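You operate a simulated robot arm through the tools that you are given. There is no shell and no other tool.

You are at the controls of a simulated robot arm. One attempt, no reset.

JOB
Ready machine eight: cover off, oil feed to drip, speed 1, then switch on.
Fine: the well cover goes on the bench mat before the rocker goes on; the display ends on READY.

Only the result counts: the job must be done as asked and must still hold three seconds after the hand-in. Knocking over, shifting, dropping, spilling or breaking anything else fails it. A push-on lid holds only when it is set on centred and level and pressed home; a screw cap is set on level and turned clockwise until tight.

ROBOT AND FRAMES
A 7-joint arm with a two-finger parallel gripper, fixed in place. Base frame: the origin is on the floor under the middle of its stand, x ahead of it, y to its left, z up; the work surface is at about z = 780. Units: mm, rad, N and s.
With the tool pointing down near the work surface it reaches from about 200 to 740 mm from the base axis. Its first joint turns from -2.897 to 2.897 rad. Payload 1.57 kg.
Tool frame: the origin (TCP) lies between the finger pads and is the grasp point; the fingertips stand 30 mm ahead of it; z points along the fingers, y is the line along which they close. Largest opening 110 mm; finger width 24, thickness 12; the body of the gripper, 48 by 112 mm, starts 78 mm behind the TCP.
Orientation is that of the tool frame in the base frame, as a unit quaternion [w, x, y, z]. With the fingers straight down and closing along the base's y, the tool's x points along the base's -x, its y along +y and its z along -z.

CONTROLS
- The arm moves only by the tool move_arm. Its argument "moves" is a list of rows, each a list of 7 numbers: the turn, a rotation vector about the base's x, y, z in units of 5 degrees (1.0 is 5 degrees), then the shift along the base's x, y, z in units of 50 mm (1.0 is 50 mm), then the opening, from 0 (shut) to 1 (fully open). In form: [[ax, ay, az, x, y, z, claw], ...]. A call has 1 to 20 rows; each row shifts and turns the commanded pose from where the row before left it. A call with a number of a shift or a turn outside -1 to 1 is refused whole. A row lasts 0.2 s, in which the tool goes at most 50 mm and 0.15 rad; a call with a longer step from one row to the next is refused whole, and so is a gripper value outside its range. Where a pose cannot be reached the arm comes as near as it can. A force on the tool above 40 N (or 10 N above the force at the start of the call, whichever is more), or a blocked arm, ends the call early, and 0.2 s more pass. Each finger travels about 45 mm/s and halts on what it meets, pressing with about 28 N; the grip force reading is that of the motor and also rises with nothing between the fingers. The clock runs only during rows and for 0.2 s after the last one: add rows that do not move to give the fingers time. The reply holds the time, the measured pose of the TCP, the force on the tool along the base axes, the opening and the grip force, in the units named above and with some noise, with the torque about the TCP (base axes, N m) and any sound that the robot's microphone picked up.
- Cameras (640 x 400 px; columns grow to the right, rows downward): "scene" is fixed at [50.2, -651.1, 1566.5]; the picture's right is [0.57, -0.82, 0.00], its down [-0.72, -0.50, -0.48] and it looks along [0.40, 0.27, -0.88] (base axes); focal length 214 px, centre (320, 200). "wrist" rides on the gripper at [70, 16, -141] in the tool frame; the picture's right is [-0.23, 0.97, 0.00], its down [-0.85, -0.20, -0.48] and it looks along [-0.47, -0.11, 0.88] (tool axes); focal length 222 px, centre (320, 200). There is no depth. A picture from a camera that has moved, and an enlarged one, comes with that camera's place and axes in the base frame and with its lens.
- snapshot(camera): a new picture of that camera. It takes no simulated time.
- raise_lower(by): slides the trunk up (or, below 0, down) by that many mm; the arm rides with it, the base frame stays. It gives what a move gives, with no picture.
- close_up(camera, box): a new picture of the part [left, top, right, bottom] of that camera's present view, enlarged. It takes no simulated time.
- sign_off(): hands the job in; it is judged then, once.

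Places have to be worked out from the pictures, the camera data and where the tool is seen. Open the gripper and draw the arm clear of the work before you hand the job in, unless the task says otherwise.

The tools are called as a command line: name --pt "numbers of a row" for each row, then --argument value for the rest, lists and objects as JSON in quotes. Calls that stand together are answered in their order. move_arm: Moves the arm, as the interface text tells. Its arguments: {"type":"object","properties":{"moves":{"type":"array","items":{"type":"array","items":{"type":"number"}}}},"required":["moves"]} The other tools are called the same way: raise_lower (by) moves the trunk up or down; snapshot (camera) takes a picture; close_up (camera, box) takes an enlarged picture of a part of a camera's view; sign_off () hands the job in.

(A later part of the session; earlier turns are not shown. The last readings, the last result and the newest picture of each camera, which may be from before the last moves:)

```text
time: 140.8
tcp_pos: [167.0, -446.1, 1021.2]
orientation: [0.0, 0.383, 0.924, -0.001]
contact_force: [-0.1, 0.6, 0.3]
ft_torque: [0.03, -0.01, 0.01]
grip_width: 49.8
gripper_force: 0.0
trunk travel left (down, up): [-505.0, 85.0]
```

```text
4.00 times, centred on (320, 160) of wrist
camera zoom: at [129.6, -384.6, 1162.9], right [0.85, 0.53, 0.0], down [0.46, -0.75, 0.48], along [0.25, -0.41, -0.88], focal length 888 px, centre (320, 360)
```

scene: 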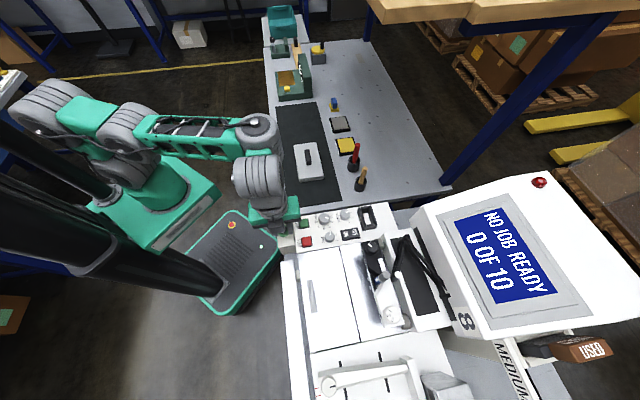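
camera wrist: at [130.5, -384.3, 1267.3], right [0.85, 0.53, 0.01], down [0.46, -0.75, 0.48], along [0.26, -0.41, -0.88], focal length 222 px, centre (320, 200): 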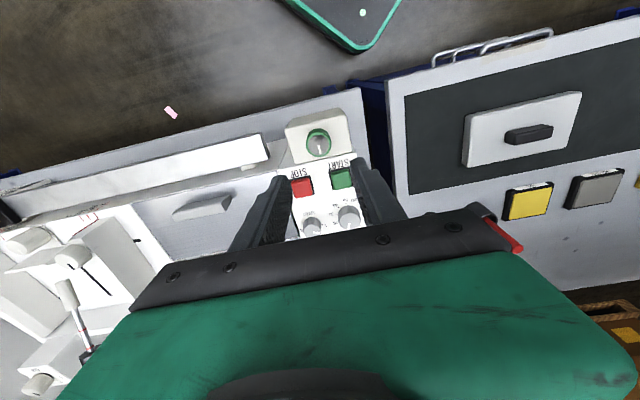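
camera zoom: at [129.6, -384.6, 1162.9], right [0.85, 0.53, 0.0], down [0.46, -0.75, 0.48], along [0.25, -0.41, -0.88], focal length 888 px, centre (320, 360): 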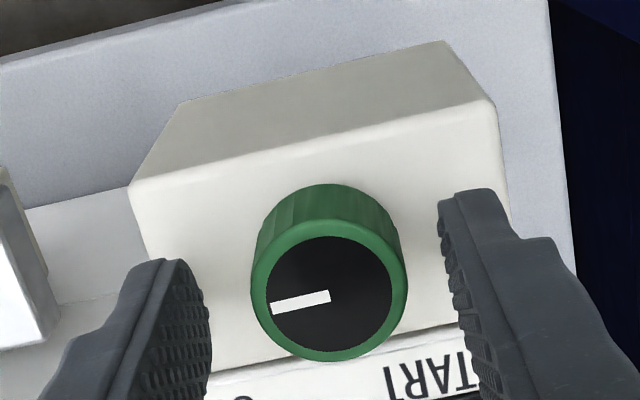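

The pointer now shows 3 o'clock (90° from the stop). I grip and continue clockwise, checking the torque for a stop.

move_arm --pt "0 0 0 0.02 0.01 0 0.3" --pt "0 0 0 0 0 0 0.18" --pt "0 0 0 0 0 0 0.18" --pt "0 0 0 0 0 0 0.18" --pt "0 0 -1 0 0 0 0.18" --pt "0 0 -1 0 0 0 0.18" --pt "0 0 -1 0 0 0 0.18" --pt "0 0 -1 0 0 0 0.18" --pt "0 0 -1 0 0 0 0.18" --pt "0 0 -1 0 0 0 0.18" --pt "0 0 -1 0 0 0 0.18" --pt "0 0 -1 0 0 0 0.18" --pt "0 0 -1 0 0 0 0.18" --pt "0 0 0 0 0 0 0.18"

close_up --camera "wrist" --box '[240, 110, 400, 210]'

move_arm --pt "0 0 -1 0 0 0 0.18" --pt "0 0 -1 0 0 0 0.18" --pt "0 0 -1 0 0 0 0.18" --pt "0 0 -1 0 0 0 0.18" --pt "0 0 -1 0 0 0 0.18" --pt "0 0 -1 0 0 0 0.18" --pt "0 0 -1 0 0 0 0.18" --pt "0 0 -1 0 0 0 0.18" --pt "0 0 -1 0 0 0 0.18" --pt "0 0 0 0 0 0 0.18"

close_up --camera "wrist" --box '[240, 110, 400, 210]'

```text
time: 143.8
tcp_pos: [168.2, -445.4, 1019.7]
orientation: [-0.001, 0.709, 0.705, -0.001]
contact_force: [-1.1, 0.6, -1.5]
ft_torque: [-0.58, 0.0, 0.0]
grip_width: 29.1
gripper_force: 38.5
trunk travel left (down, up): [-505.0, 85.0]
```

```text
4.00 times, centred on (320, 160) of wrist
camera zoom: at [184.6, -375.3, 1162.9], right [0.97, -0.23, 0.0], down [-0.2, -0.85, 0.48], along [-0.11, -0.47, -0.88], focal length 888 px, centre (320, 360)
```

zoom: 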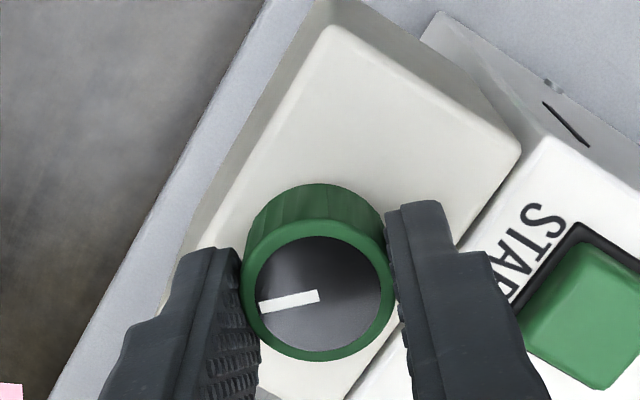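

```text
time: 146.0
tcp_pos: [166.6, -444.0, 1020.4]
orientation: [0.0, 0.924, 0.381, 0.0]
contact_force: [-14.1, 4.0, -2.1]
ft_torque: [-0.19, 0.59, 0.02]
grip_width: 29.1
gripper_force: 39.0
trunk travel left (down, up): [-505.0, 85.0]
```

```text
4.00 times, centred on (320, 160) of wrist
camera zoom: at [227.5, -407.0, 1162.9], right [0.52, -0.85, 0.0], down [-0.75, -0.46, 0.48], along [-0.41, -0.25, -0.88], focal length 888 px, centre (320, 360)
```

zoom: 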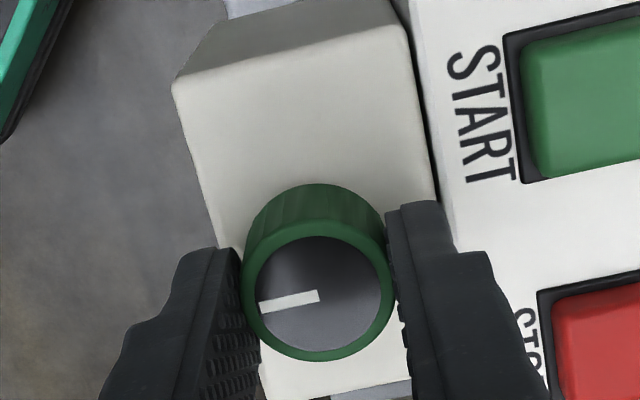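

Half a turn and still no stop. Before deciding, I check machine 7 once more, since it had a bar with three coloured knobs that may carry names; first I return this knob to its stop: turn back 180°.

move_arm --pt "0 0 1 0 0 0 0.18" --pt "0 0 1 0 0 0 0.18" --pt "0 0 1 0 0 0 0.18" --pt "0 0 1 0 0 0 0.18" --pt "0 0 1 0 0 0 0.18" --pt "0 0 1 0 0 0 0.18" --pt "0 0 1 0 0 0 0.18" --pt "0 0 1 0 0 0 0.18" --pt "0 0 1 0 0 0 0.18" --pt "0 0 1 0 0 0 0.18" --pt "0 0 1 0 0 0 0.18" --pt "0 0 1 0 0 0 0.18" --pt "0 0 1 0 0 0 0.18" --pt "0 0 1 0 0 0 0.18" --pt "0 0 1 0 0 0 0.18" --pt "0 0 1 0 0 0 0.18" --pt "0 0 1 0 0 0 0.18" --pt "0 0 1 0 0 0 0.18" --pt "0 0 0 0 0 0 0.18"

move_arm --pt "0 0 1 0 0 0 0.18" --pt "0 0 1 0 0 0 0.18" --pt "0 0 1 0 0 0 0.18" --pt "0 0 1 0 0 0 0.18" --pt "0 0 0 0 0 0 0.18"

close_up --camera "wrist" --box '[240, 110, 400, 210]'

```text
time: 150.0
tcp_pos: [168.2, -444.8, 1021.1]
orientation: [0.0, 0.383, 0.924, 0.0]
contact_force: [10.4, 1.1, 10.6]
ft_torque: [0.68, -0.14, 0.0]
grip_width: 29.0
gripper_force: 38.7
trunk travel left (down, up): [-505.0, 85.0]
```

```text
time: 151.2
tcp_pos: [169.9, -444.4, 1021.6]
orientation: [0.0, 0.217, 0.976, 0.0]
contact_force: [14.2, 4.0, 7.7]
ft_torque: [-0.07, -1.15, -0.04]
grip_width: 29.0
gripper_force: 39.1
trunk travel left (down, up): [-505.0, 85.0]
```

```text
4.00 times, centred on (320, 160) of wrist
camera zoom: at [113.3, -399.5, 1162.9], right [0.62, 0.79, 0.0], down [0.69, -0.54, 0.48], along [0.38, -0.3, -0.88], focal length 888 px, centre (320, 360)
```

zoom: 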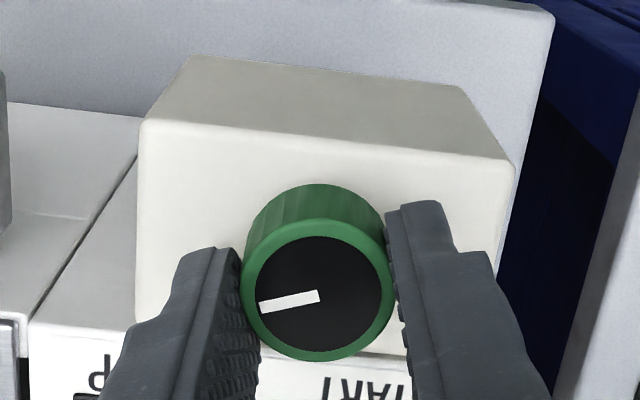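

The pointer is about 70° from the stop now. I release here for the moment, rise, and go back to the viewpoint from which machine 7 is visible to enlarge its knobs and labels.

move_arm --pt "0 0 0 0 0 0 0.3" --pt "0 0 0 0 0 0 0.455" --pt "0 0 0 0 0 0.4 0.455" --pt "0 0 0 0 0 0.9 0.6" --pt "0 0 -1 -0.3 0 0.9 0.8" --pt "0 0 -1 -0.6 0.1 0.5 1" --pt "0 0 -1 -0.6 0.1 0.3 1" --pt "0 0 -1 -0.7 0.1 0.2 1" --pt "0 0 0 -0.7 0.1 0 1" --pt "0 0 0 -0.7 0.1 0 1" --pt "0 0 0 -0.7 0.1 0 1" --pt "-0.85 -0.53 0 0 0 0 1" --pt "-0.85 -0.53 0 0 0 0 1" --pt "-0.85 -0.53 0 0 0 0 1" --pt "-0.85 -0.53 0 0 0 0 1" --pt "-0.85 -0.53 0 0 0 0 1" --pt "-0.85 -0.53 0 0 0 0 1"

snapshot --camera "wrist"

```text
time: 154.8
tcp_pos: [-52.0, -409.5, 1190.1]
orientation: [0.19, 0.373, 0.898, -0.134]
contact_force: [-0.3, 1.0, 0.4]
ft_torque: [0.0, 0.02, -0.01]
grip_width: 109.9
gripper_force: 0.0
out of reach, approached as far as the arm can: row 12, 17
trunk travel left (down, up): [-505.0, 85.0]
```

```text
taken
camera wrist: at [-118.3, -301.5, 1283.4], right [0.85, 0.53, 0.0], down [0.3, -0.48, 0.82], along [0.44, -0.7, -0.57], focal length 222 px, centre (320, 200)
```

wrist: 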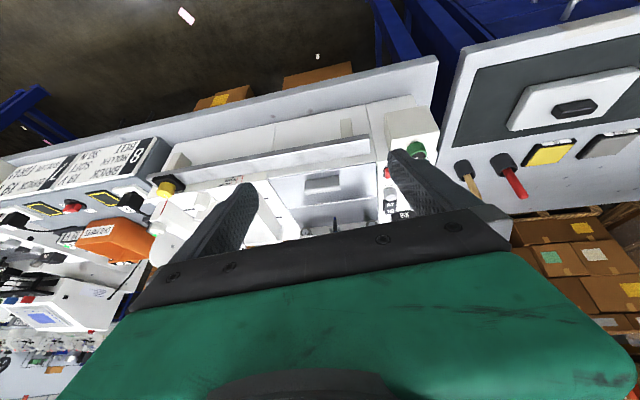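

close_up --camera "wrist" --box '[0, 220, 80, 270]'

close_up --camera "wrist" --box '[0, 265, 100, 328]'

close_up --camera "wrist" --box '[60, 190, 160, 252]'

close_up --camera "wrist" --box '[270, 80, 430, 180]'

```text
8.00 times, centred on (40, 245) of wrist
camera zoom: at [-118.3, -301.5, 1283.4], right [0.85, 0.53, 0.0], down [0.3, -0.48, 0.82], along [0.44, -0.7, -0.57], focal length 1777 px, centre (2560, -160)
```

zoom: 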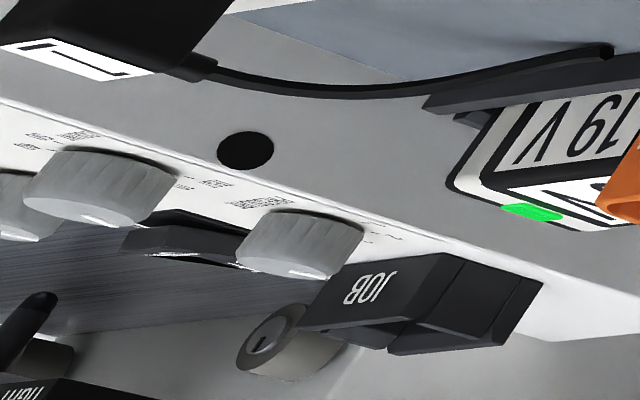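

```text
6.35 times, centred on (50, 296) of wrist
camera zoom: at [-118.3, -301.5, 1283.4], right [0.85, 0.53, 0.0], down [0.3, -0.48, 0.82], along [0.44, -0.7, -0.57], focal length 1410 px, centre (2034, -413)
```

zoom: 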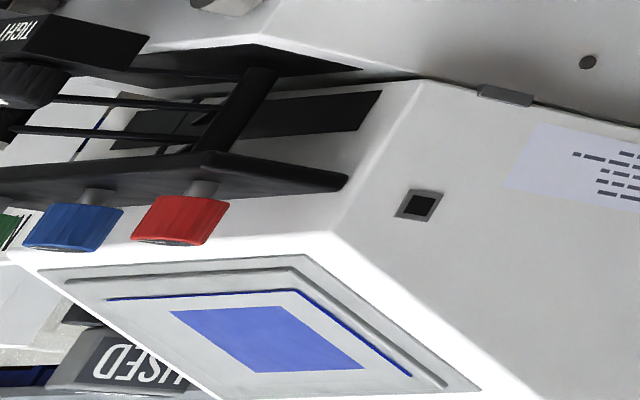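

```text
6.40 times, centred on (110, 221) of wrist
camera zoom: at [-118.3, -301.5, 1283.4], right [0.85, 0.53, 0.0], down [0.3, -0.48, 0.82], along [0.44, -0.7, -0.57], focal length 1422 px, centre (1664, 66)
```

zoom: 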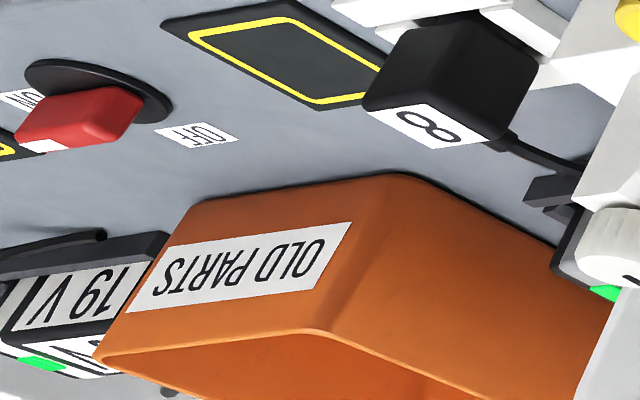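

```text
4.00 times, centred on (350, 130) of wrist
camera zoom: at [-118.3, -301.5, 1283.4], right [0.85, 0.53, 0.0], down [0.3, -0.48, 0.82], along [0.44, -0.7, -0.57], focal length 888 px, centre (200, 480)
```

zoom: 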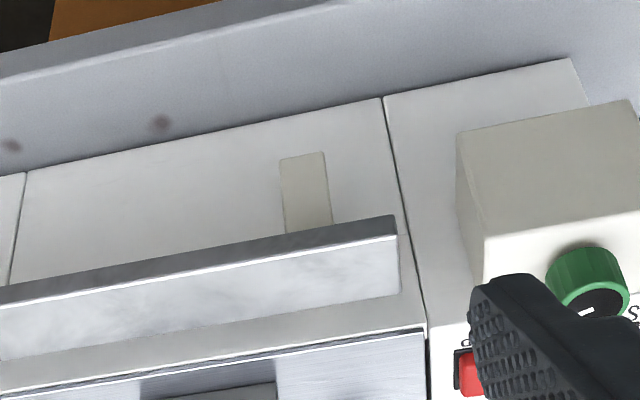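

Machine 7's post carries a black part with a white tag that I should read properly; I go back to the earlier viewpoint to enlarge it.

move_arm --pt "0 0 -1 -0.6 0.1 0.3 1" --pt "0 0 -1 -0.6 0.2 0.3 1" --pt "0 0 -1 -0.6 0.2 0.3 1" --pt "0 0 -1 -0.3 0.2 0.3 1"

snapshot --camera "wrist"

```text
time: 155.8
tcp_pos: [-156.3, -375.7, 1250.4]
orientation: [0.165, 0.524, 0.818, -0.168]
contact_force: [0.4, 0.1, 0.2]
ft_torque: [0.01, 0.03, 0.02]
grip_width: 109.9
gripper_force: 0.0
trunk travel left (down, up): [-505.0, 85.0]
```

```text
taken
camera wrist: at [-181.4, -250.1, 1343.3], right [0.98, 0.2, 0.0], down [0.11, -0.55, 0.83], along [0.17, -0.81, -0.56], focal length 222 px, centre (320, 200)
```

wrist: 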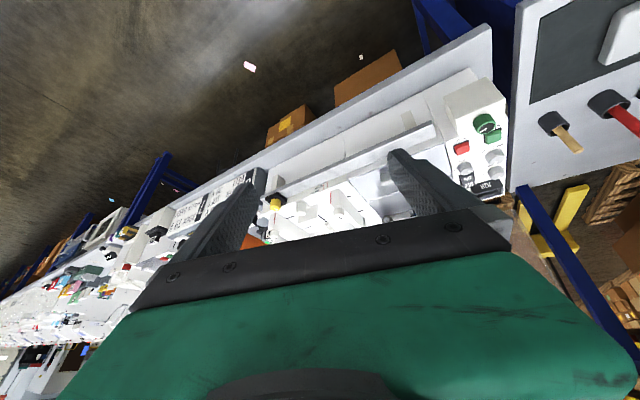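

close_up --camera "wrist" --box '[130, 210, 194, 250]'

close_up --camera "wrist" --box '[80, 200, 180, 262]'

close_up --camera "wrist" --box '[100, 215, 150, 246]'

```text
10.00 times, centred on (162, 230) of wrist
camera zoom: at [-181.4, -250.1, 1343.3], right [0.98, 0.2, 0.0], down [0.11, -0.55, 0.83], along [0.17, -0.81, -0.56], focal length 2221 px, centre (1900, -100)
```

zoom: 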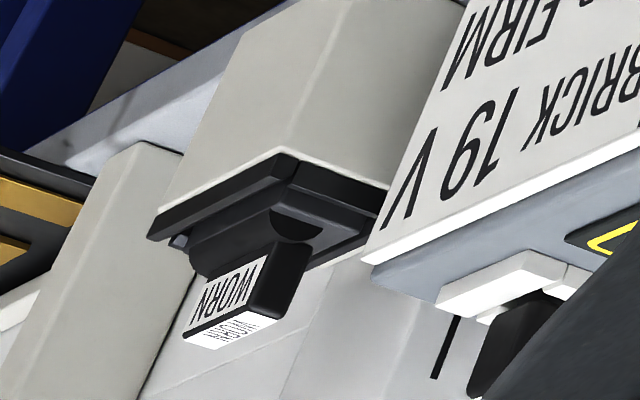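

```text
6.40 times, centred on (130, 231) of wrist
camera zoom: at [-181.4, -250.1, 1343.3], right [0.98, 0.2, 0.0], down [0.11, -0.55, 0.83], along [0.17, -0.81, -0.56], focal length 1422 px, centre (1536, 2)
```

zoom: 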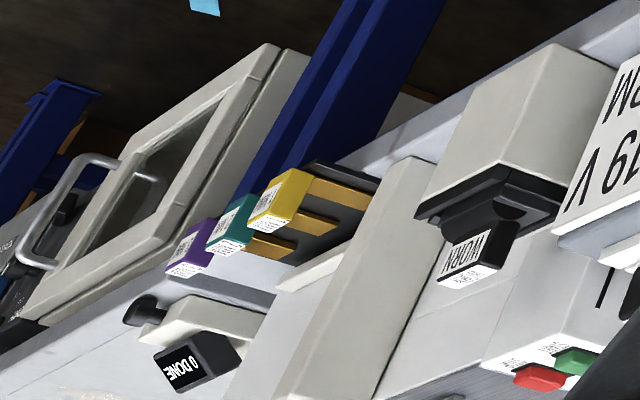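

```text
12.80 times, centred on (125, 230) of wrist
camera zoom: at [-181.4, -250.1, 1343.3], right [0.98, 0.2, 0.0], down [0.11, -0.55, 0.83], along [0.17, -0.81, -0.56], focal length 2843 px, centre (2816, -190)
```

zoom: 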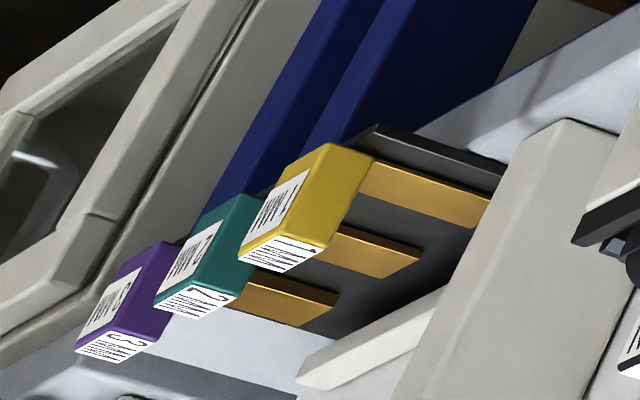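

Machine 7's tag just reads WORN on a held tool; no legend for knobs. I return to the green knob to measure its whole travel (stop to stop).

move_arm --pt "0.635 0.256 0.497 0.8 -0.1 -0.1 0.8" --pt "0.635 0.256 0.497 0.8125 -0.18 -0.3 0.7" --pt "0.635 0.256 0.497 0.8125 -0.18 -0.35 0.6" --pt "0.635 0.256 0.497 0.8125 -0.18 -0.35 0.5" --pt "0.635 0.256 0.497 0.8125 -0.18 -0.35 0.455" --pt "0.635 0.256 0.497 0.8125 -0.18 -0.35 0.455" --pt "0.635 0.256 0.497 0.8125 -0.18 -0.35 0.455" --pt "0.635 0.256 0.497 0.8125 -0.18 -0.35 0.455"

snapshot --camera "wrist"

```text
time: 157.6
tcp_pos: [169.2, -446.5, 1124.2]
orientation: [-0.002, 0.382, 0.924, 0.001]
contact_force: [-0.2, 0.6, 0.6]
ft_torque: [0.0, -0.03, -0.04]
grip_width: 50.0
gripper_force: 0.1
trunk travel left (down, up): [-505.0, 85.0]
```

```text
taken
camera wrist: at [132.1, -385.8, 1265.8], right [0.85, 0.53, 0.0], down [0.47, -0.75, 0.48], along [0.25, -0.4, -0.88], focal length 222 px, centre (320, 200)
```

wrist: 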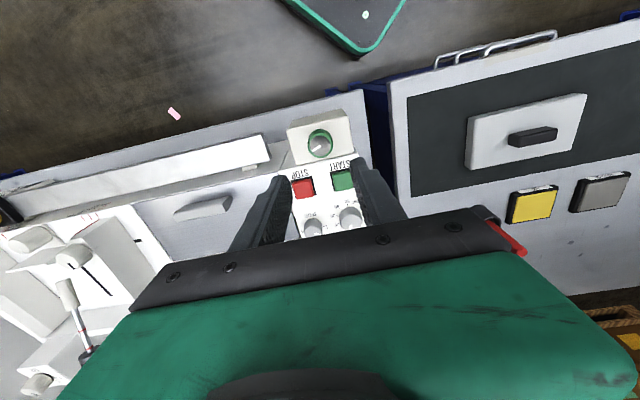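

move_arm --pt "0 0 0 -0.02 0.03 -0.6 0.455" --pt "0 0 0 0 0 -0.7 0.455" --pt "0 0 0 0 0 -0.5 0.455" --pt "0 0 0 0 0 -0.26 0.455" --pt "0 0 0 0 0 0 0.455"

close_up --camera "wrist" --box '[240, 110, 400, 210]'

```text
time: 158.8
tcp_pos: [168.6, -444.8, 1021.4]
orientation: [-0.001, 0.382, 0.924, 0.001]
contact_force: [0.3, -0.2, 0.7]
ft_torque: [0.05, -0.01, -0.04]
grip_width: 50.0
gripper_force: 0.0
trunk travel left (down, up): [-505.0, 85.0]
```

```text
4.00 times, centred on (320, 160) of wrist
camera zoom: at [130.7, -383.3, 1162.6], right [0.85, 0.53, 0.0], down [0.47, -0.75, 0.48], along [0.25, -0.4, -0.88], focal length 888 px, centre (320, 360)
```

zoom: 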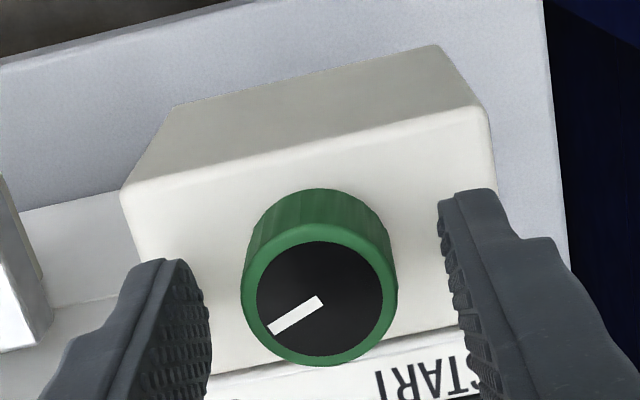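

Well centred. I grip and rotate clockwise 90° more (to ≈160°), then regrip and go on.

move_arm --pt "0 0 0 0 0 0 0.3" --pt "0 0 0 0 0 0 0.18" --pt "0 0 0 0 0 0 0.18" --pt "0 0 -1 0 0 0 0.18" --pt "0 0 -1 0 0 0 0.18" --pt "0 0 -1 0 0 0 0.18" --pt "0 0 -1 0 0 0 0.18" --pt "0 0 -1 0 0 0 0.18" --pt "0 0 -1 0 0 0 0.18" --pt "0 0 -1 0 0 0 0.18" --pt "0 0 -1 0 0 0 0.18" --pt "0 0 -1 0 0 0 0.18" --pt "0 0 -1 0 0 0 0.18" --pt "0 0 -1 0 0 0 0.18" --pt "0 0 -1 0 0 0 0.18" --pt "0 0 -1 0 0 0 0.18" --pt "0 0 -1 0 0 0 0.18" --pt "0 0 -1 0 0 0 0.18" --pt "0 0 -1 0 0 0 0.18" --pt "0 0 -1 0 0 0 0.18"

move_arm --pt "0 0 -1 0 0 0 0.18" --pt "0 0 0 0 0 0 0.3" --pt "0 0 0 0 0 0 0.455" --pt "0 0 1 0 0 0 0.455" --pt "0 0 1 0 0 0 0.455" --pt "0 0 1 0 0 0 0.455" --pt "0 0 1 0 0 0 0.455" --pt "0 0 1 0 0 0 0.455" --pt "0 0 1 0 0 0 0.455" --pt "0 0 1 0 0 0 0.455" --pt "0 0 1 0 0 0 0.455" --pt "0 0 1 0 0 0 0.455" --pt "0 0 1 0 0 0 0.455" --pt "0 0 1 0 0 0 0.455" --pt "0 0 1 0 0 0 0.455" --pt "0 0 1 0 0 0 0.455" --pt "0 0 1 0 0 0 0.455" --pt "0 0 1 0 0 0 0.455" --pt "0 0 1 0 0 0 0.455" --pt "0 0 1 0 0 0 0.455"

move_arm --pt "0 0 1 0 0 0 0.455" --pt "0 0 0 0 0 0 0.455"

close_up --camera "wrist" --box '[240, 110, 400, 210]'

```text
time: 163.0
tcp_pos: [165.8, -443.3, 1020.4]
orientation: [-0.001, 0.906, 0.423, 0.001]
contact_force: [-5.9, -11.9, -2.2]
ft_torque: [-0.43, 0.2, -0.03]
grip_width: 28.9
gripper_force: 39.0
trunk travel left (down, up): [-505.0, 85.0]
```

```text
time: 167.2
tcp_pos: [167.1, -442.3, 1020.0]
orientation: [0.0, 0.423, 0.906, 0.0]
contact_force: [0.1, 0.7, 0.3]
ft_torque: [-0.01, -0.01, 0.01]
grip_width: 50.1
gripper_force: 0.2
trunk travel left (down, up): [-505.0, 85.0]
```

```text
time: 167.8
tcp_pos: [167.0, -443.4, 1021.8]
orientation: [-0.001, 0.382, 0.924, 0.0]
contact_force: [0.4, -0.6, -0.7]
ft_torque: [0.0, 0.01, -0.01]
grip_width: 50.2
gripper_force: 0.0
trunk travel left (down, up): [-505.0, 85.0]
```

```text
4.00 times, centred on (320, 160) of wrist
camera zoom: at [130.4, -382.2, 1162.5], right [0.85, 0.53, 0.0], down [0.47, -0.75, 0.48], along [0.25, -0.4, -0.88], focal length 888 px, centre (320, 360)
```

zoom: 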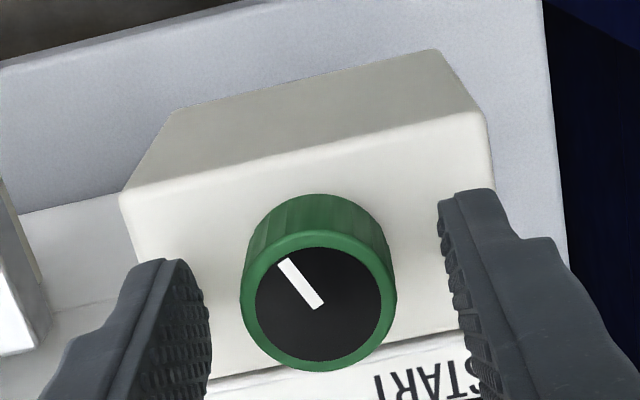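

Pointer at about 160°. I regrip and continue another 90°.

move_arm --pt "0 0 0 0.02 -0.03 0 0.3" --pt "0 0 0 0 0 0 0.18" --pt "0 0 0 0 0 0 0.18" --pt "0 0 -1 0 0 0 0.18" --pt "0 0 -1 0 0 0 0.18" --pt "0 0 -1 0 0 0 0.18" --pt "0 0 -1 0 0 0 0.18" --pt "0 0 -1 0 0 0 0.18" --pt "0 0 -1 0 0 0 0.18" --pt "0 0 -1 0 0 0 0.18" --pt "0 0 -1 0 0 0 0.18" --pt "0 0 -1 0 0 0 0.18" --pt "0 0 -1 0 0 0 0.18" --pt "0 0 -1 0 0 0 0.18" --pt "0 0 -1 0 0 0 0.18" --pt "0 0 -1 0 0 0 0.18" --pt "0 0 -1 0 0 0 0.18" --pt "0 0 -1 0 0 0 0.18" --pt "0 0 -1 0 0 0 0.18" --pt "0 0 -1 0 0 0 0.18"

close_up --camera "wrist" --box '[240, 110, 400, 210]'

```text
time: 172.0
tcp_pos: [167.8, -443.8, 1022.4]
orientation: [-0.001, 0.907, 0.422, 0.002]
contact_force: [-12.1, 4.4, -1.0]
ft_torque: [0.12, 0.25, 0.03]
grip_width: 30.9
gripper_force: 6.6
trunk travel left (down, up): [-505.0, 85.0]
```

```text
4.00 times, centred on (320, 160) of wrist
camera zoom: at [225.5, -400.9, 1163.7], right [0.6, -0.8, 0.0], down [-0.7, -0.53, 0.48], along [-0.38, -0.28, -0.88], focal length 888 px, centre (320, 360)
```

zoom: 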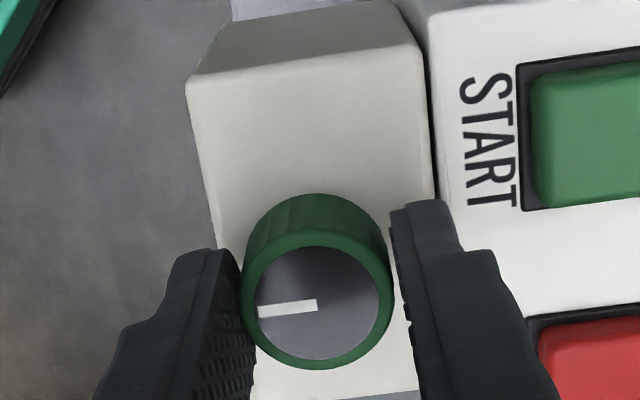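

The pointer lagged: the clockwise stop is at 180° (6 o'clock), so the knob travels from 12 o'clock to 6 o'clock. I look at the display and scene with the knob at its far stop.

snapshot --camera "scene"

close_up --camera "scene" --box '[280, 230, 440, 330]'

close_up --camera "scene" --box '[260, 190, 360, 252]'

```text
taken
```

scene: 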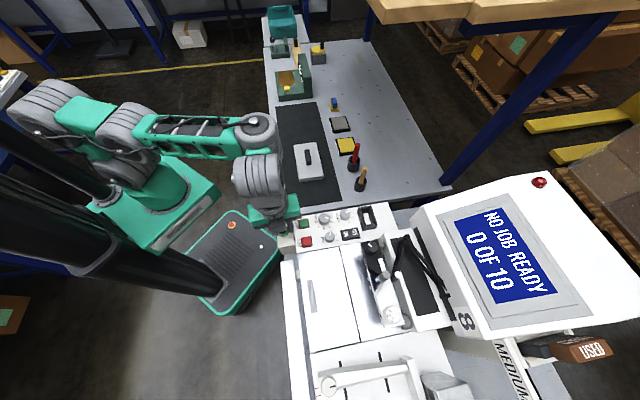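

```text
4.00 times, centred on (360, 280) of scene
camera zoom: at [50.2, -651.1, 1566.5], right [0.57, -0.82, 0.0], down [-0.72, -0.5, -0.48], along [0.4, 0.27, -0.88], focal length 858 px, centre (160, -120)
```

zoom: 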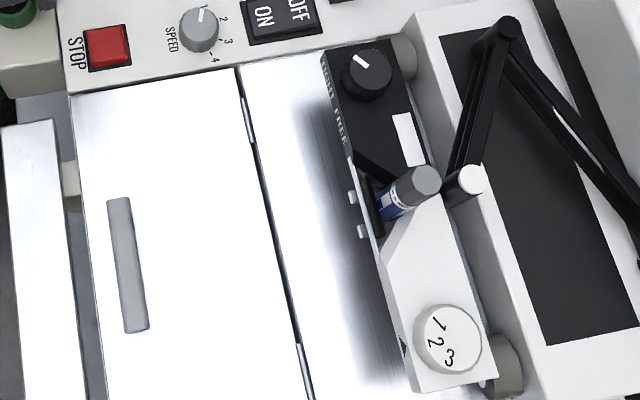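

```text
6.40 times, centred on (310, 221) of scene
camera zoom: at [50.2, -651.1, 1566.5], right [0.57, -0.82, 0.0], down [-0.72, -0.5, -0.48], along [0.4, 0.27, -0.88], focal length 1373 px, centre (384, 66)
```

zoom: 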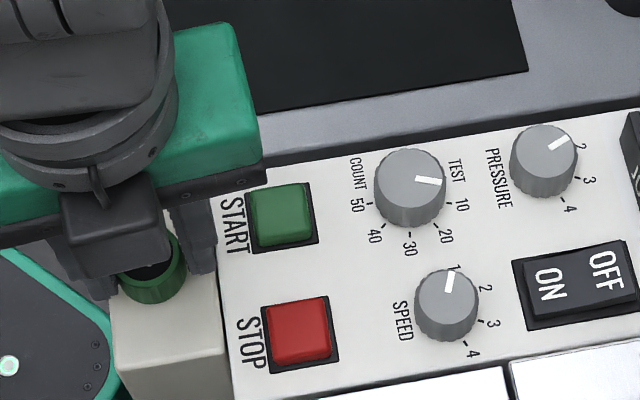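

No reaction anywhere to the knob's position. To learn how these knobs' stops relate to their marks, I'll check the labelled SPEED knob: whether its stop coincides with mark 1. I release the green knob and go over SPEED.

move_arm --pt "0 0 0 0 0 0 0.3" --pt "0 0 0 0 0 0 0.455" --pt "0 0 0 0 0 0.4 0.455" --pt "0 0 1 0 0 0.8 0.4" --pt "0 0 1 0.1 -0.2 0 0.364" --pt "0 0 1 0.1 -0.2 0 0.364" --pt "0 0 1 0.1 -0.2 0 0.364" --pt "0 0 1 0.1 -0.2 0 0.364" --pt "0 0 1 0.1 -0.2 0 0.364" --pt "0 0 1 0.1 -0.2 0 0.364" --pt "0 0 1 0.1 -0.2 0 0.364" --pt "0 0 1 0.1 -0.2 0 0.364" --pt "0 0 1 0.1 -0.2 0 0.364" --pt "0 0 1 0.1 -0.2 0 0.364" --pt "0 0 1 0.1 -0.2 0 0.364" --pt "0 0 1 0.1 -0.1 0 0.364" --pt "0 0 1 0 0 0 0.364" --pt "0 0 1 0 0 0 0.364" --pt "0 0 1 0 0 0 0.364" --pt "0 0 1 0 0 0 0.364"

snapshot --camera "wrist"

close_up --camera "wrist" --box '[240, 90, 400, 190]'

```text
time: 176.2
tcp_pos: [228.9, -558.8, 1082.6]
orientation: [-0.002, 0.382, 0.924, 0.0]
contact_force: [0.0, 0.2, 0.4]
ft_torque: [-0.01, -0.01, -0.01]
grip_width: 39.9
gripper_force: 0.0
trunk travel left (down, up): [-505.0, 85.0]
```

```text
taken
camera wrist: at [191.5, -498.8, 1222.4], right [0.85, 0.53, 0.0], down [0.47, -0.75, 0.48], along [0.25, -0.4, -0.88], focal length 222 px, centre (320, 200)
```

wrist: 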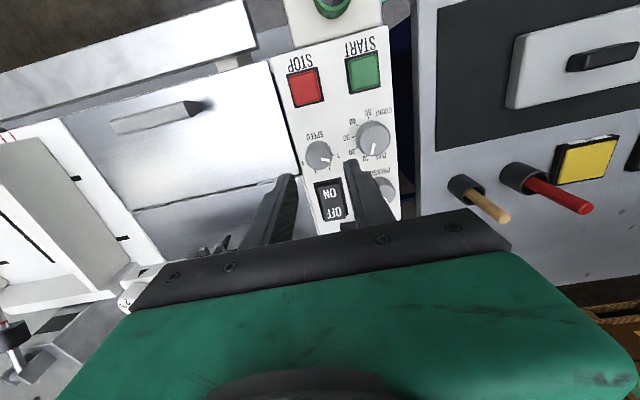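

```text
4.00 times, centred on (320, 140) of wrist
camera zoom: at [191.5, -498.8, 1222.4], right [0.85, 0.53, 0.0], down [0.47, -0.75, 0.48], along [0.25, -0.4, -0.88], focal length 888 px, centre (320, 440)
```

zoom: 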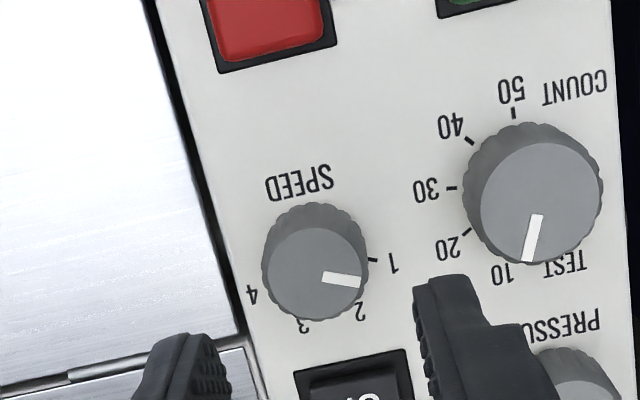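

SPEED is right at mark 1. I grip it and try 10° further counter-clockwise to see if its stop lies at mark 1.

move_arm --pt "0 0 0 -0.03 0 -0.4 0.364" --pt "0 0 0 0 0 -0.5 0.364" --pt "0 0 0 0 0 -0.36 0.364" --pt "0 0 0 0 0 0 0.25" --pt "0 0 0 0 0 0 0.15" --pt "0 0 0 0 0 0 0.15" --pt "0 0 0 0 0 0 0.15"

close_up --camera "wrist" --box '[240, 110, 400, 210]'

move_arm --pt "0 0 1 0 0 0 0.15" --pt "0 0 1 0 0 0 0.15" --pt "0 0 0 0 0 0 0.15"

close_up --camera "wrist" --box '[240, 110, 400, 210]'

```text
time: 177.8
tcp_pos: [226.2, -558.0, 1017.2]
orientation: [0.0, 0.383, 0.924, -0.001]
contact_force: [-7.6, -4.5, -3.5]
ft_torque: [-0.7, 0.19, -0.02]
grip_width: 27.6
gripper_force: 38.4
trunk travel left (down, up): [-505.0, 85.0]
```

```text
4.00 times, centred on (320, 160) of wrist
camera zoom: at [188.9, -497.8, 1158.8], right [0.85, 0.53, 0.0], down [0.46, -0.75, 0.48], along [0.25, -0.4, -0.88], focal length 888 px, centre (320, 360)
```

zoom: 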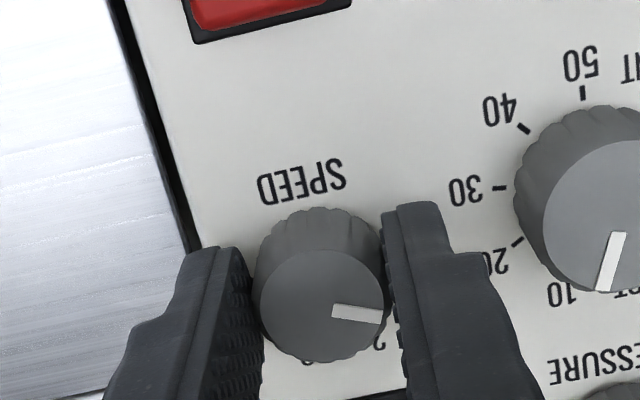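

```text
time: 178.6
tcp_pos: [226.4, -559.2, 1018.1]
orientation: [-0.001, 0.3, 0.954, 0.0]
contact_force: [-11.9, -6.3, -4.9]
ft_torque: [-0.21, 0.25, -0.25]
grip_width: 27.2
gripper_force: 37.3
trunk travel left (down, up): [-505.0, 85.0]
```

```text
4.00 times, centred on (320, 160) of wrist
camera zoom: at [179.2, -506.1, 1158.9], right [0.74, 0.67, 0.0], down [0.59, -0.65, 0.48], along [0.32, -0.35, -0.88], focal length 888 px, centre (320, 360)
```

zoom: 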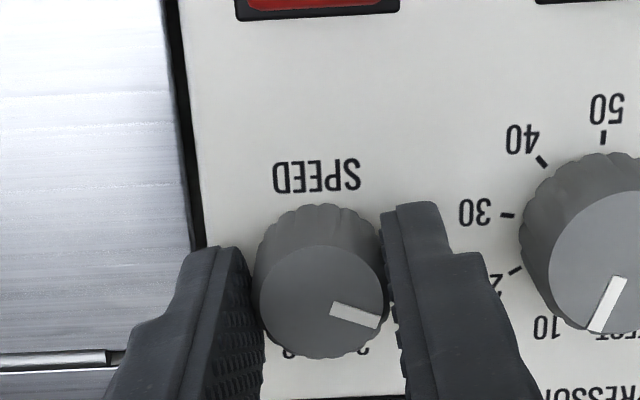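

SPEED's stop lies exactly at mark 1 (its first mark), so the knob is firmly at 1, and the stops equal the first and last marks. By the same rule, the oil knob's first position is 12 o'clock and the last 6 o'clock. I release SPEED without turning back.

move_arm --pt "0 0 0 0 0 0 0.25" --pt "0 0 0 0 0 0 0.364" --pt "0 0 0 0 0 0 0.364" --pt "0 0 0 0 0 0.4 0.364" --pt "0 0 0 0 0 0.8 0.364" --pt "0 0 -1 -0.2 0.4 0.2 0.455" --pt "0 0 -1 -0.3 0.5 0 0.455" --pt "0 0 0 -0.3 0.5 0 0.455" --pt "0 0 0 -0.3 0.5 0 0.455" --pt "0 0 0 -0.1 0.4 0 0.455"

snapshot --camera "wrist"

close_up --camera "scene" --box '[314, 224, 354, 249]'

close_up --camera "wrist" --box '[240, 90, 400, 190]'

```text
time: 180.8
tcp_pos: [166.5, -444.0, 1087.6]
orientation: [-0.001, 0.383, 0.924, 0.001]
contact_force: [-0.3, -0.1, -0.3]
ft_torque: [0.01, -0.02, -0.01]
grip_width: 49.9
gripper_force: 0.1
trunk travel left (down, up): [-505.0, 85.0]
```

```text
taken
camera wrist: at [128.8, -382.9, 1229.5], right [0.85, 0.53, 0.0], down [0.46, -0.75, 0.48], along [0.25, -0.41, -0.88], focal length 222 px, centre (320, 200)
```

wrist: 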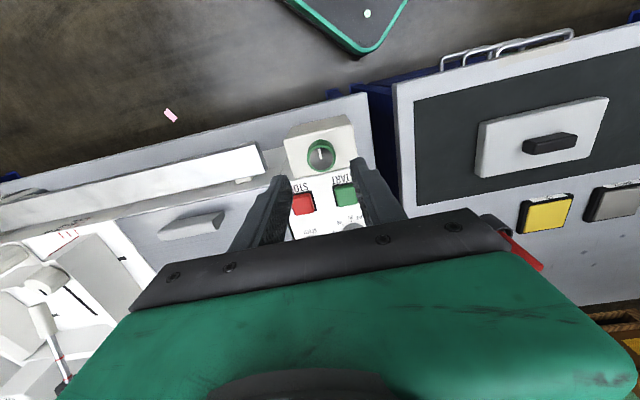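

```text
16.00 times, centred on (334, 236) of scene
camera zoom: at [50.2, -651.1, 1566.5], right [0.57, -0.82, 0.0], down [-0.72, -0.5, -0.48], along [0.4, 0.27, -0.88], focal length 3432 px, centre (96, -384)
```

zoom: 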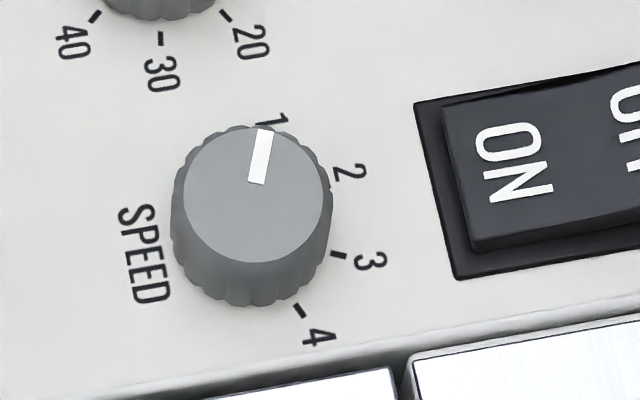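

```text
4.00 times, centred on (320, 140) of wrist
camera zoom: at [128.8, -382.9, 1229.5], right [0.85, 0.53, 0.0], down [0.46, -0.75, 0.48], along [0.25, -0.41, -0.88], focal length 888 px, centre (320, 440)
```

zoom: 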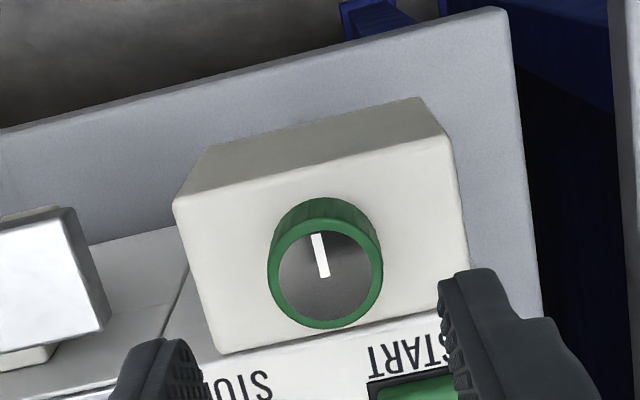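

The oil knob runs from 12 o'clock (shut) to 6 o'clock; between shut and full, "drip" is the middle setting, i.e. 3 o'clock. I yaw to -135°, descend on the knob and grip it to turn it back from 6 o'clock by 90°.

move_arm --pt "0 0 -1 0 0 0 0.455" --pt "0 0 -1 0 0 0 0.455" --pt "0 0 -1 0 0 0 0.455" --pt "0 0 -1 0 0 0 0.455" --pt "0 0 -1 0 0 0 0.455" --pt "0 0 -1 0 0 0 0.455" --pt "0 0 -1 0 0 0 0.455" --pt "0 0 -1 0 0 0 0.455" --pt "0 0 -1 0 0 0 0.455" --pt "0 0 -1 0 0 0 0.455" --pt "0 0 -1 0 0 0 0.455" --pt "0 0 -1 0 0 0 0.455" --pt "0 0 -1 0 0 0 0.455" --pt "0 0 -1 0 0 0 0.455" --pt "0 0 -1 0 0 0 0.455" --pt "0 0 -1 0 0 0 0.455" --pt "0 0 -1 0.03 -0.02 -0.4 0.455" --pt "0 0 -1 0 0 -0.5 0.455" --pt "0 0 0 0 0 -0.2 0.455"

close_up --camera "wrist" --box '[240, 100, 400, 200]'

```text
time: 184.8
tcp_pos: [167.4, -444.5, 1033.2]
orientation: [0.0, 0.924, 0.382, 0.001]
contact_force: [0.6, -0.1, -0.3]
ft_torque: [-0.01, -0.02, -0.04]
grip_width: 50.0
gripper_force: 0.1
trunk travel left (down, up): [-505.0, 85.0]
```

```text
4.00 times, centred on (320, 150) of wrist
camera zoom: at [229.9, -406.7, 1174.6], right [0.53, -0.85, 0.0], down [-0.75, -0.46, 0.48], along [-0.41, -0.25, -0.88], focal length 888 px, centre (320, 400)
```

zoom: 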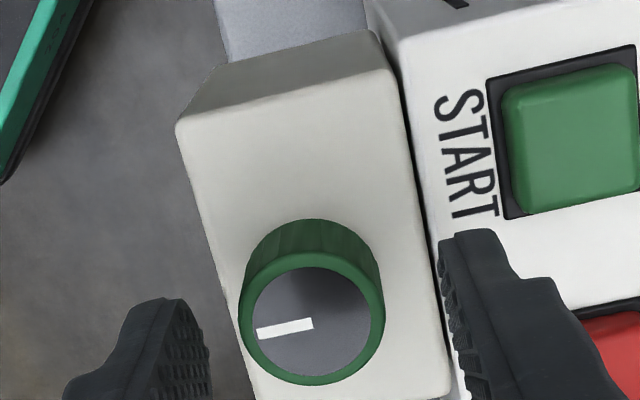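

I centre slightly, lower to grip height and close, then turn counter-clockwise 90°.

move_arm --pt "0 0 0 -0.022 0.006 -0.12 0.455" --pt "0 0 0 0 0 -0.12 0.455" --pt "0 0 0 0 0 0 0.3" --pt "0 0 0 0 0 0 0.18" --pt "0 0 0 0 0 0 0.18" --pt "0 0 0 0 0 0 0.18"

close_up --camera "wrist" --box '[240, 110, 400, 210]'

move_arm --pt "0 0 1 0 0 0 0.18" --pt "0 0 1 0 0 0 0.18" --pt "0 0 1 0 0 0 0.18" --pt "0 0 1 0 0 0 0.18" --pt "0 0 1 0 0 0 0.18" --pt "0 0 1 0 0 0 0.18" --pt "0 0 1 0 0 0 0.18" --pt "0 0 1 0 0 0 0.18" --pt "0 0 1 0 0 0 0.18" --pt "0 0 1 0 0 0 0.18" --pt "0 0 1 0 0 0 0.18" --pt "0 0 1 0 0 0 0.18" --pt "0 0 1 0 0 0 0.18" --pt "0 0 1 0 0 0 0.18" --pt "0 0 1 0 0 0 0.18" --pt "0 0 1 0 0 0 0.18" --pt "0 0 1 0 0 0 0.18" --pt "0 0 1 0 0 0 0.18" --pt "0 0 0 0 0 0 0.18"

close_up --camera "wrist" --box '[240, 110, 400, 210]'

```text
time: 186.2
tcp_pos: [166.9, -443.4, 1020.9]
orientation: [-0.002, 0.924, 0.382, 0.001]
contact_force: [-5.6, 4.0, -1.3]
ft_torque: [-0.06, 0.27, 0.01]
grip_width: 29.3
gripper_force: 37.0
trunk travel left (down, up): [-505.0, 85.0]
```

```text
4.00 times, centred on (320, 160) of wrist
camera zoom: at [228.3, -405.9, 1163.1], right [0.53, -0.85, 0.0], down [-0.75, -0.46, 0.48], along [-0.41, -0.25, -0.88], focal length 888 px, centre (320, 360)
```

zoom: 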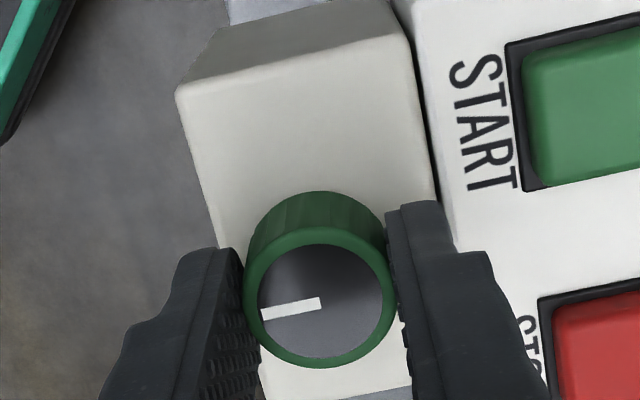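

```text
time: 190.2
tcp_pos: [168.2, -443.8, 1022.0]
orientation: [-0.001, 0.382, 0.924, 0.001]
contact_force: [-4.9, 19.9, -18.1]
ft_torque: [0.61, 0.36, 0.01]
grip_width: 29.1
gripper_force: 39.0
trunk travel left (down, up): [-505.0, 85.0]
```

```text
4.00 times, centred on (320, 160) of wrist
camera zoom: at [130.4, -383.1, 1163.2], right [0.85, 0.53, 0.0], down [0.47, -0.75, 0.47], along [0.25, -0.4, -0.88], focal length 888 px, centre (320, 360)
```

zoom: 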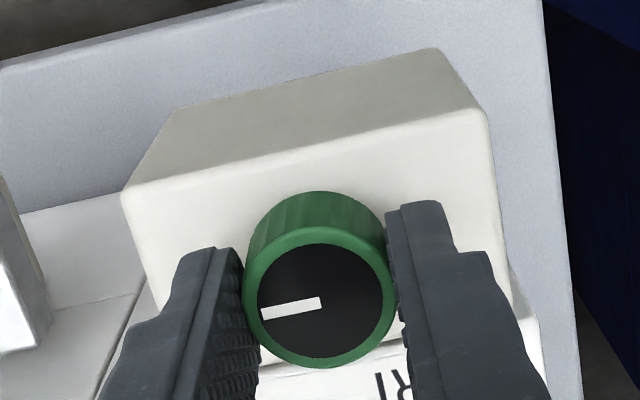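

The pointer is now at 3 o'clock, exactly midway. I release, rise and inspect.

move_arm --pt "0 0 0 0 0 0 0.3" --pt "0 0 0 0 0 0 0.455" --pt "0 0 0 0 0 0 0.455" --pt "0 0 0 0 0 0.4 0.455" --pt "0 0 0 0 0 0.9 0.455"

close_up --camera "wrist" --box '[240, 90, 400, 190]'

close_up --camera "scene" --box '[420, 180, 620, 305]'

```text
time: 191.4
tcp_pos: [168.2, -445.4, 1086.3]
orientation: [-0.001, 0.382, 0.924, 0.001]
contact_force: [-0.2, -0.3, -0.3]
ft_torque: [-0.02, 0.01, 0.01]
grip_width: 50.1
gripper_force: 0.1
trunk travel left (down, up): [-505.0, 85.0]
```

```text
4.00 times, centred on (320, 140) of wrist
camera zoom: at [131.3, -385.4, 1228.3], right [0.85, 0.53, 0.0], down [0.46, -0.75, 0.48], along [0.25, -0.41, -0.88], focal length 888 px, centre (320, 440)
```

zoom: 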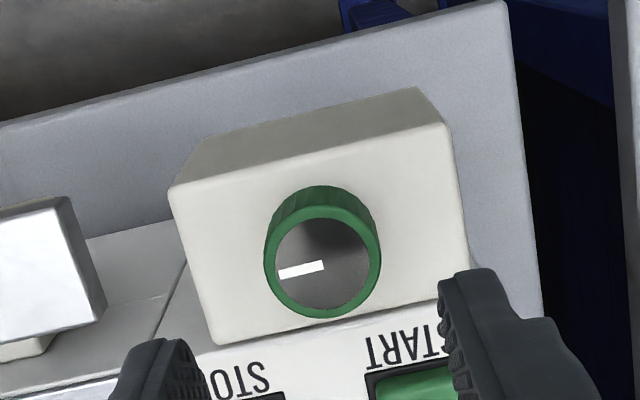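

```text
3.20 times, centred on (520, 242) of scene
camera zoom: at [50.2, -651.1, 1566.5], right [0.57, -0.82, 0.0], down [-0.72, -0.5, -0.48], along [0.4, 0.27, -0.88], focal length 686 px, centre (-320, 64)
```

zoom: 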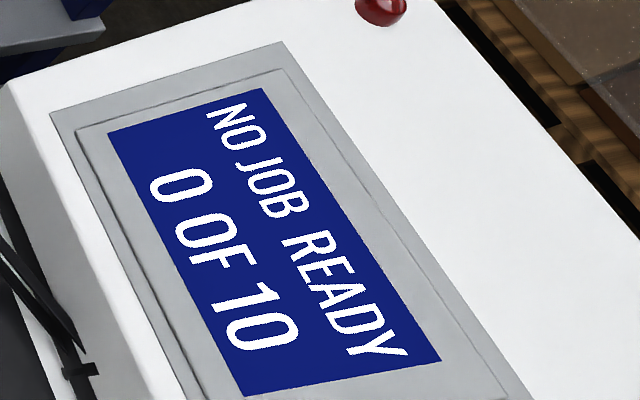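

The oil feed stands midway. Since the job wants switching on as the last step, I will cycle the rocker: off now, then on again with everything set. I raise the trunk for reach and go above the rocker's OFF end with yaw -135°.

move_arm --pt "0 0 0 0 0 0.6 0.2" --pt "0 0 0 0 0 0.6 0"

raise_lower --by 60

move_arm --pt "0 0 -1 0.132 -0.19 0 0" --pt "0 0 -1 0.132 -0.19 0 0" --pt "0 0 -1 0.132 -0.19 0 0" --pt "0 0 -1 0.132 -0.19 0 0" --pt "0 0 -1 0.132 -0.19 0 0" --pt "0 0 -1 0.132 -0.19 0 0" --pt "0 0 -1 0.132 -0.19 0 0" --pt "0 0 -1 0.132 -0.19 0 0" --pt "0 0 -1 0.132 -0.19 0 0" --pt "0 0 -1 0.132 -0.19 0 0" --pt "0 0 -1 0.132 -0.19 0 0" --pt "0 0 -1 0.132 -0.19 0 0" --pt "0 0 -1 0.132 -0.19 -0.2 0" --pt "0 0 -1 0.132 -0.19 -0.3 0" --pt "0 0 -1 0.132 -0.19 -0.4 0" --pt "0 0 -1 0.132 -0.19 -0.5 0" --pt "0 0 -1 0.132 -0.19 -0.5 0" --pt "0 0 -1 0.132 -0.19 -0.4 0"

snapshot --camera "wrist"

close_up --camera "wrist" --box '[240, 90, 400, 190]'

```text
time: 192.0
tcp_pos: [168.2, -446.0, 1146.0]
orientation: [-0.001, 0.383, 0.924, 0.0]
contact_force: [-0.5, 0.4, -0.9]
ft_torque: [0.0, 0.01, 0.02]
grip_width: 0.0
gripper_force: 0.1
trunk travel left (down, up): [-505.0, 85.0]
```

```text
time: 193.0
tcp_pos: [168.0, -445.7, 1205.4]
orientation: [0.0, 0.383, 0.924, 0.001]
contact_force: [-0.3, 0.7, 0.0]
ft_torque: [-0.01, 0.02, -0.01]
grip_width: 0.0
gripper_force: 21.3
trunk travel left (down, up): [-565.0, 25.0]
```

```text
time: 196.8
tcp_pos: [288.3, -616.5, 1093.2]
orientation: [0.0, 0.924, 0.381, 0.001]
contact_force: [-0.2, 0.5, -0.2]
ft_torque: [-0.06, 0.02, -0.01]
grip_width: 0.1
gripper_force: 21.2
trunk travel left (down, up): [-565.0, 25.0]
```

```text
taken
camera wrist: at [348.5, -578.9, 1234.8], right [0.53, -0.85, 0.0], down [-0.75, -0.46, 0.48], along [-0.41, -0.25, -0.88], focal length 222 px, centre (320, 200)
```

wrist: 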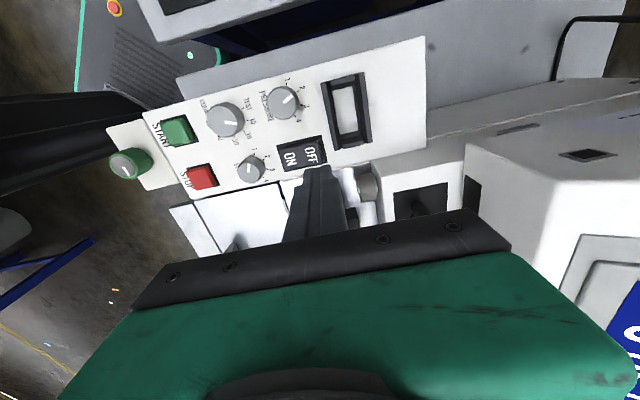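

```text
4.00 times, centred on (320, 140) of wrist
camera zoom: at [348.5, -578.9, 1234.8], right [0.53, -0.85, 0.0], down [-0.75, -0.46, 0.48], along [-0.41, -0.25, -0.88], focal length 888 px, centre (320, 440)
```

zoom: 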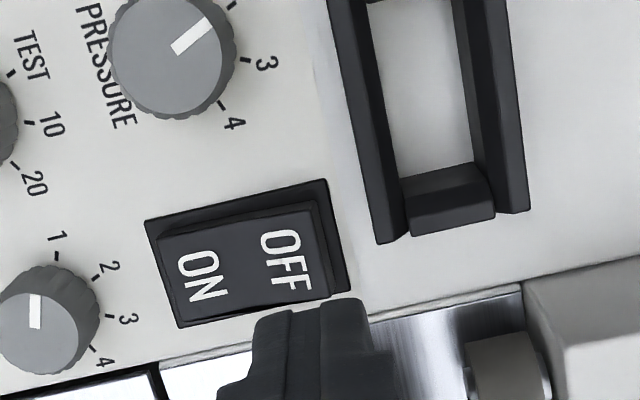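

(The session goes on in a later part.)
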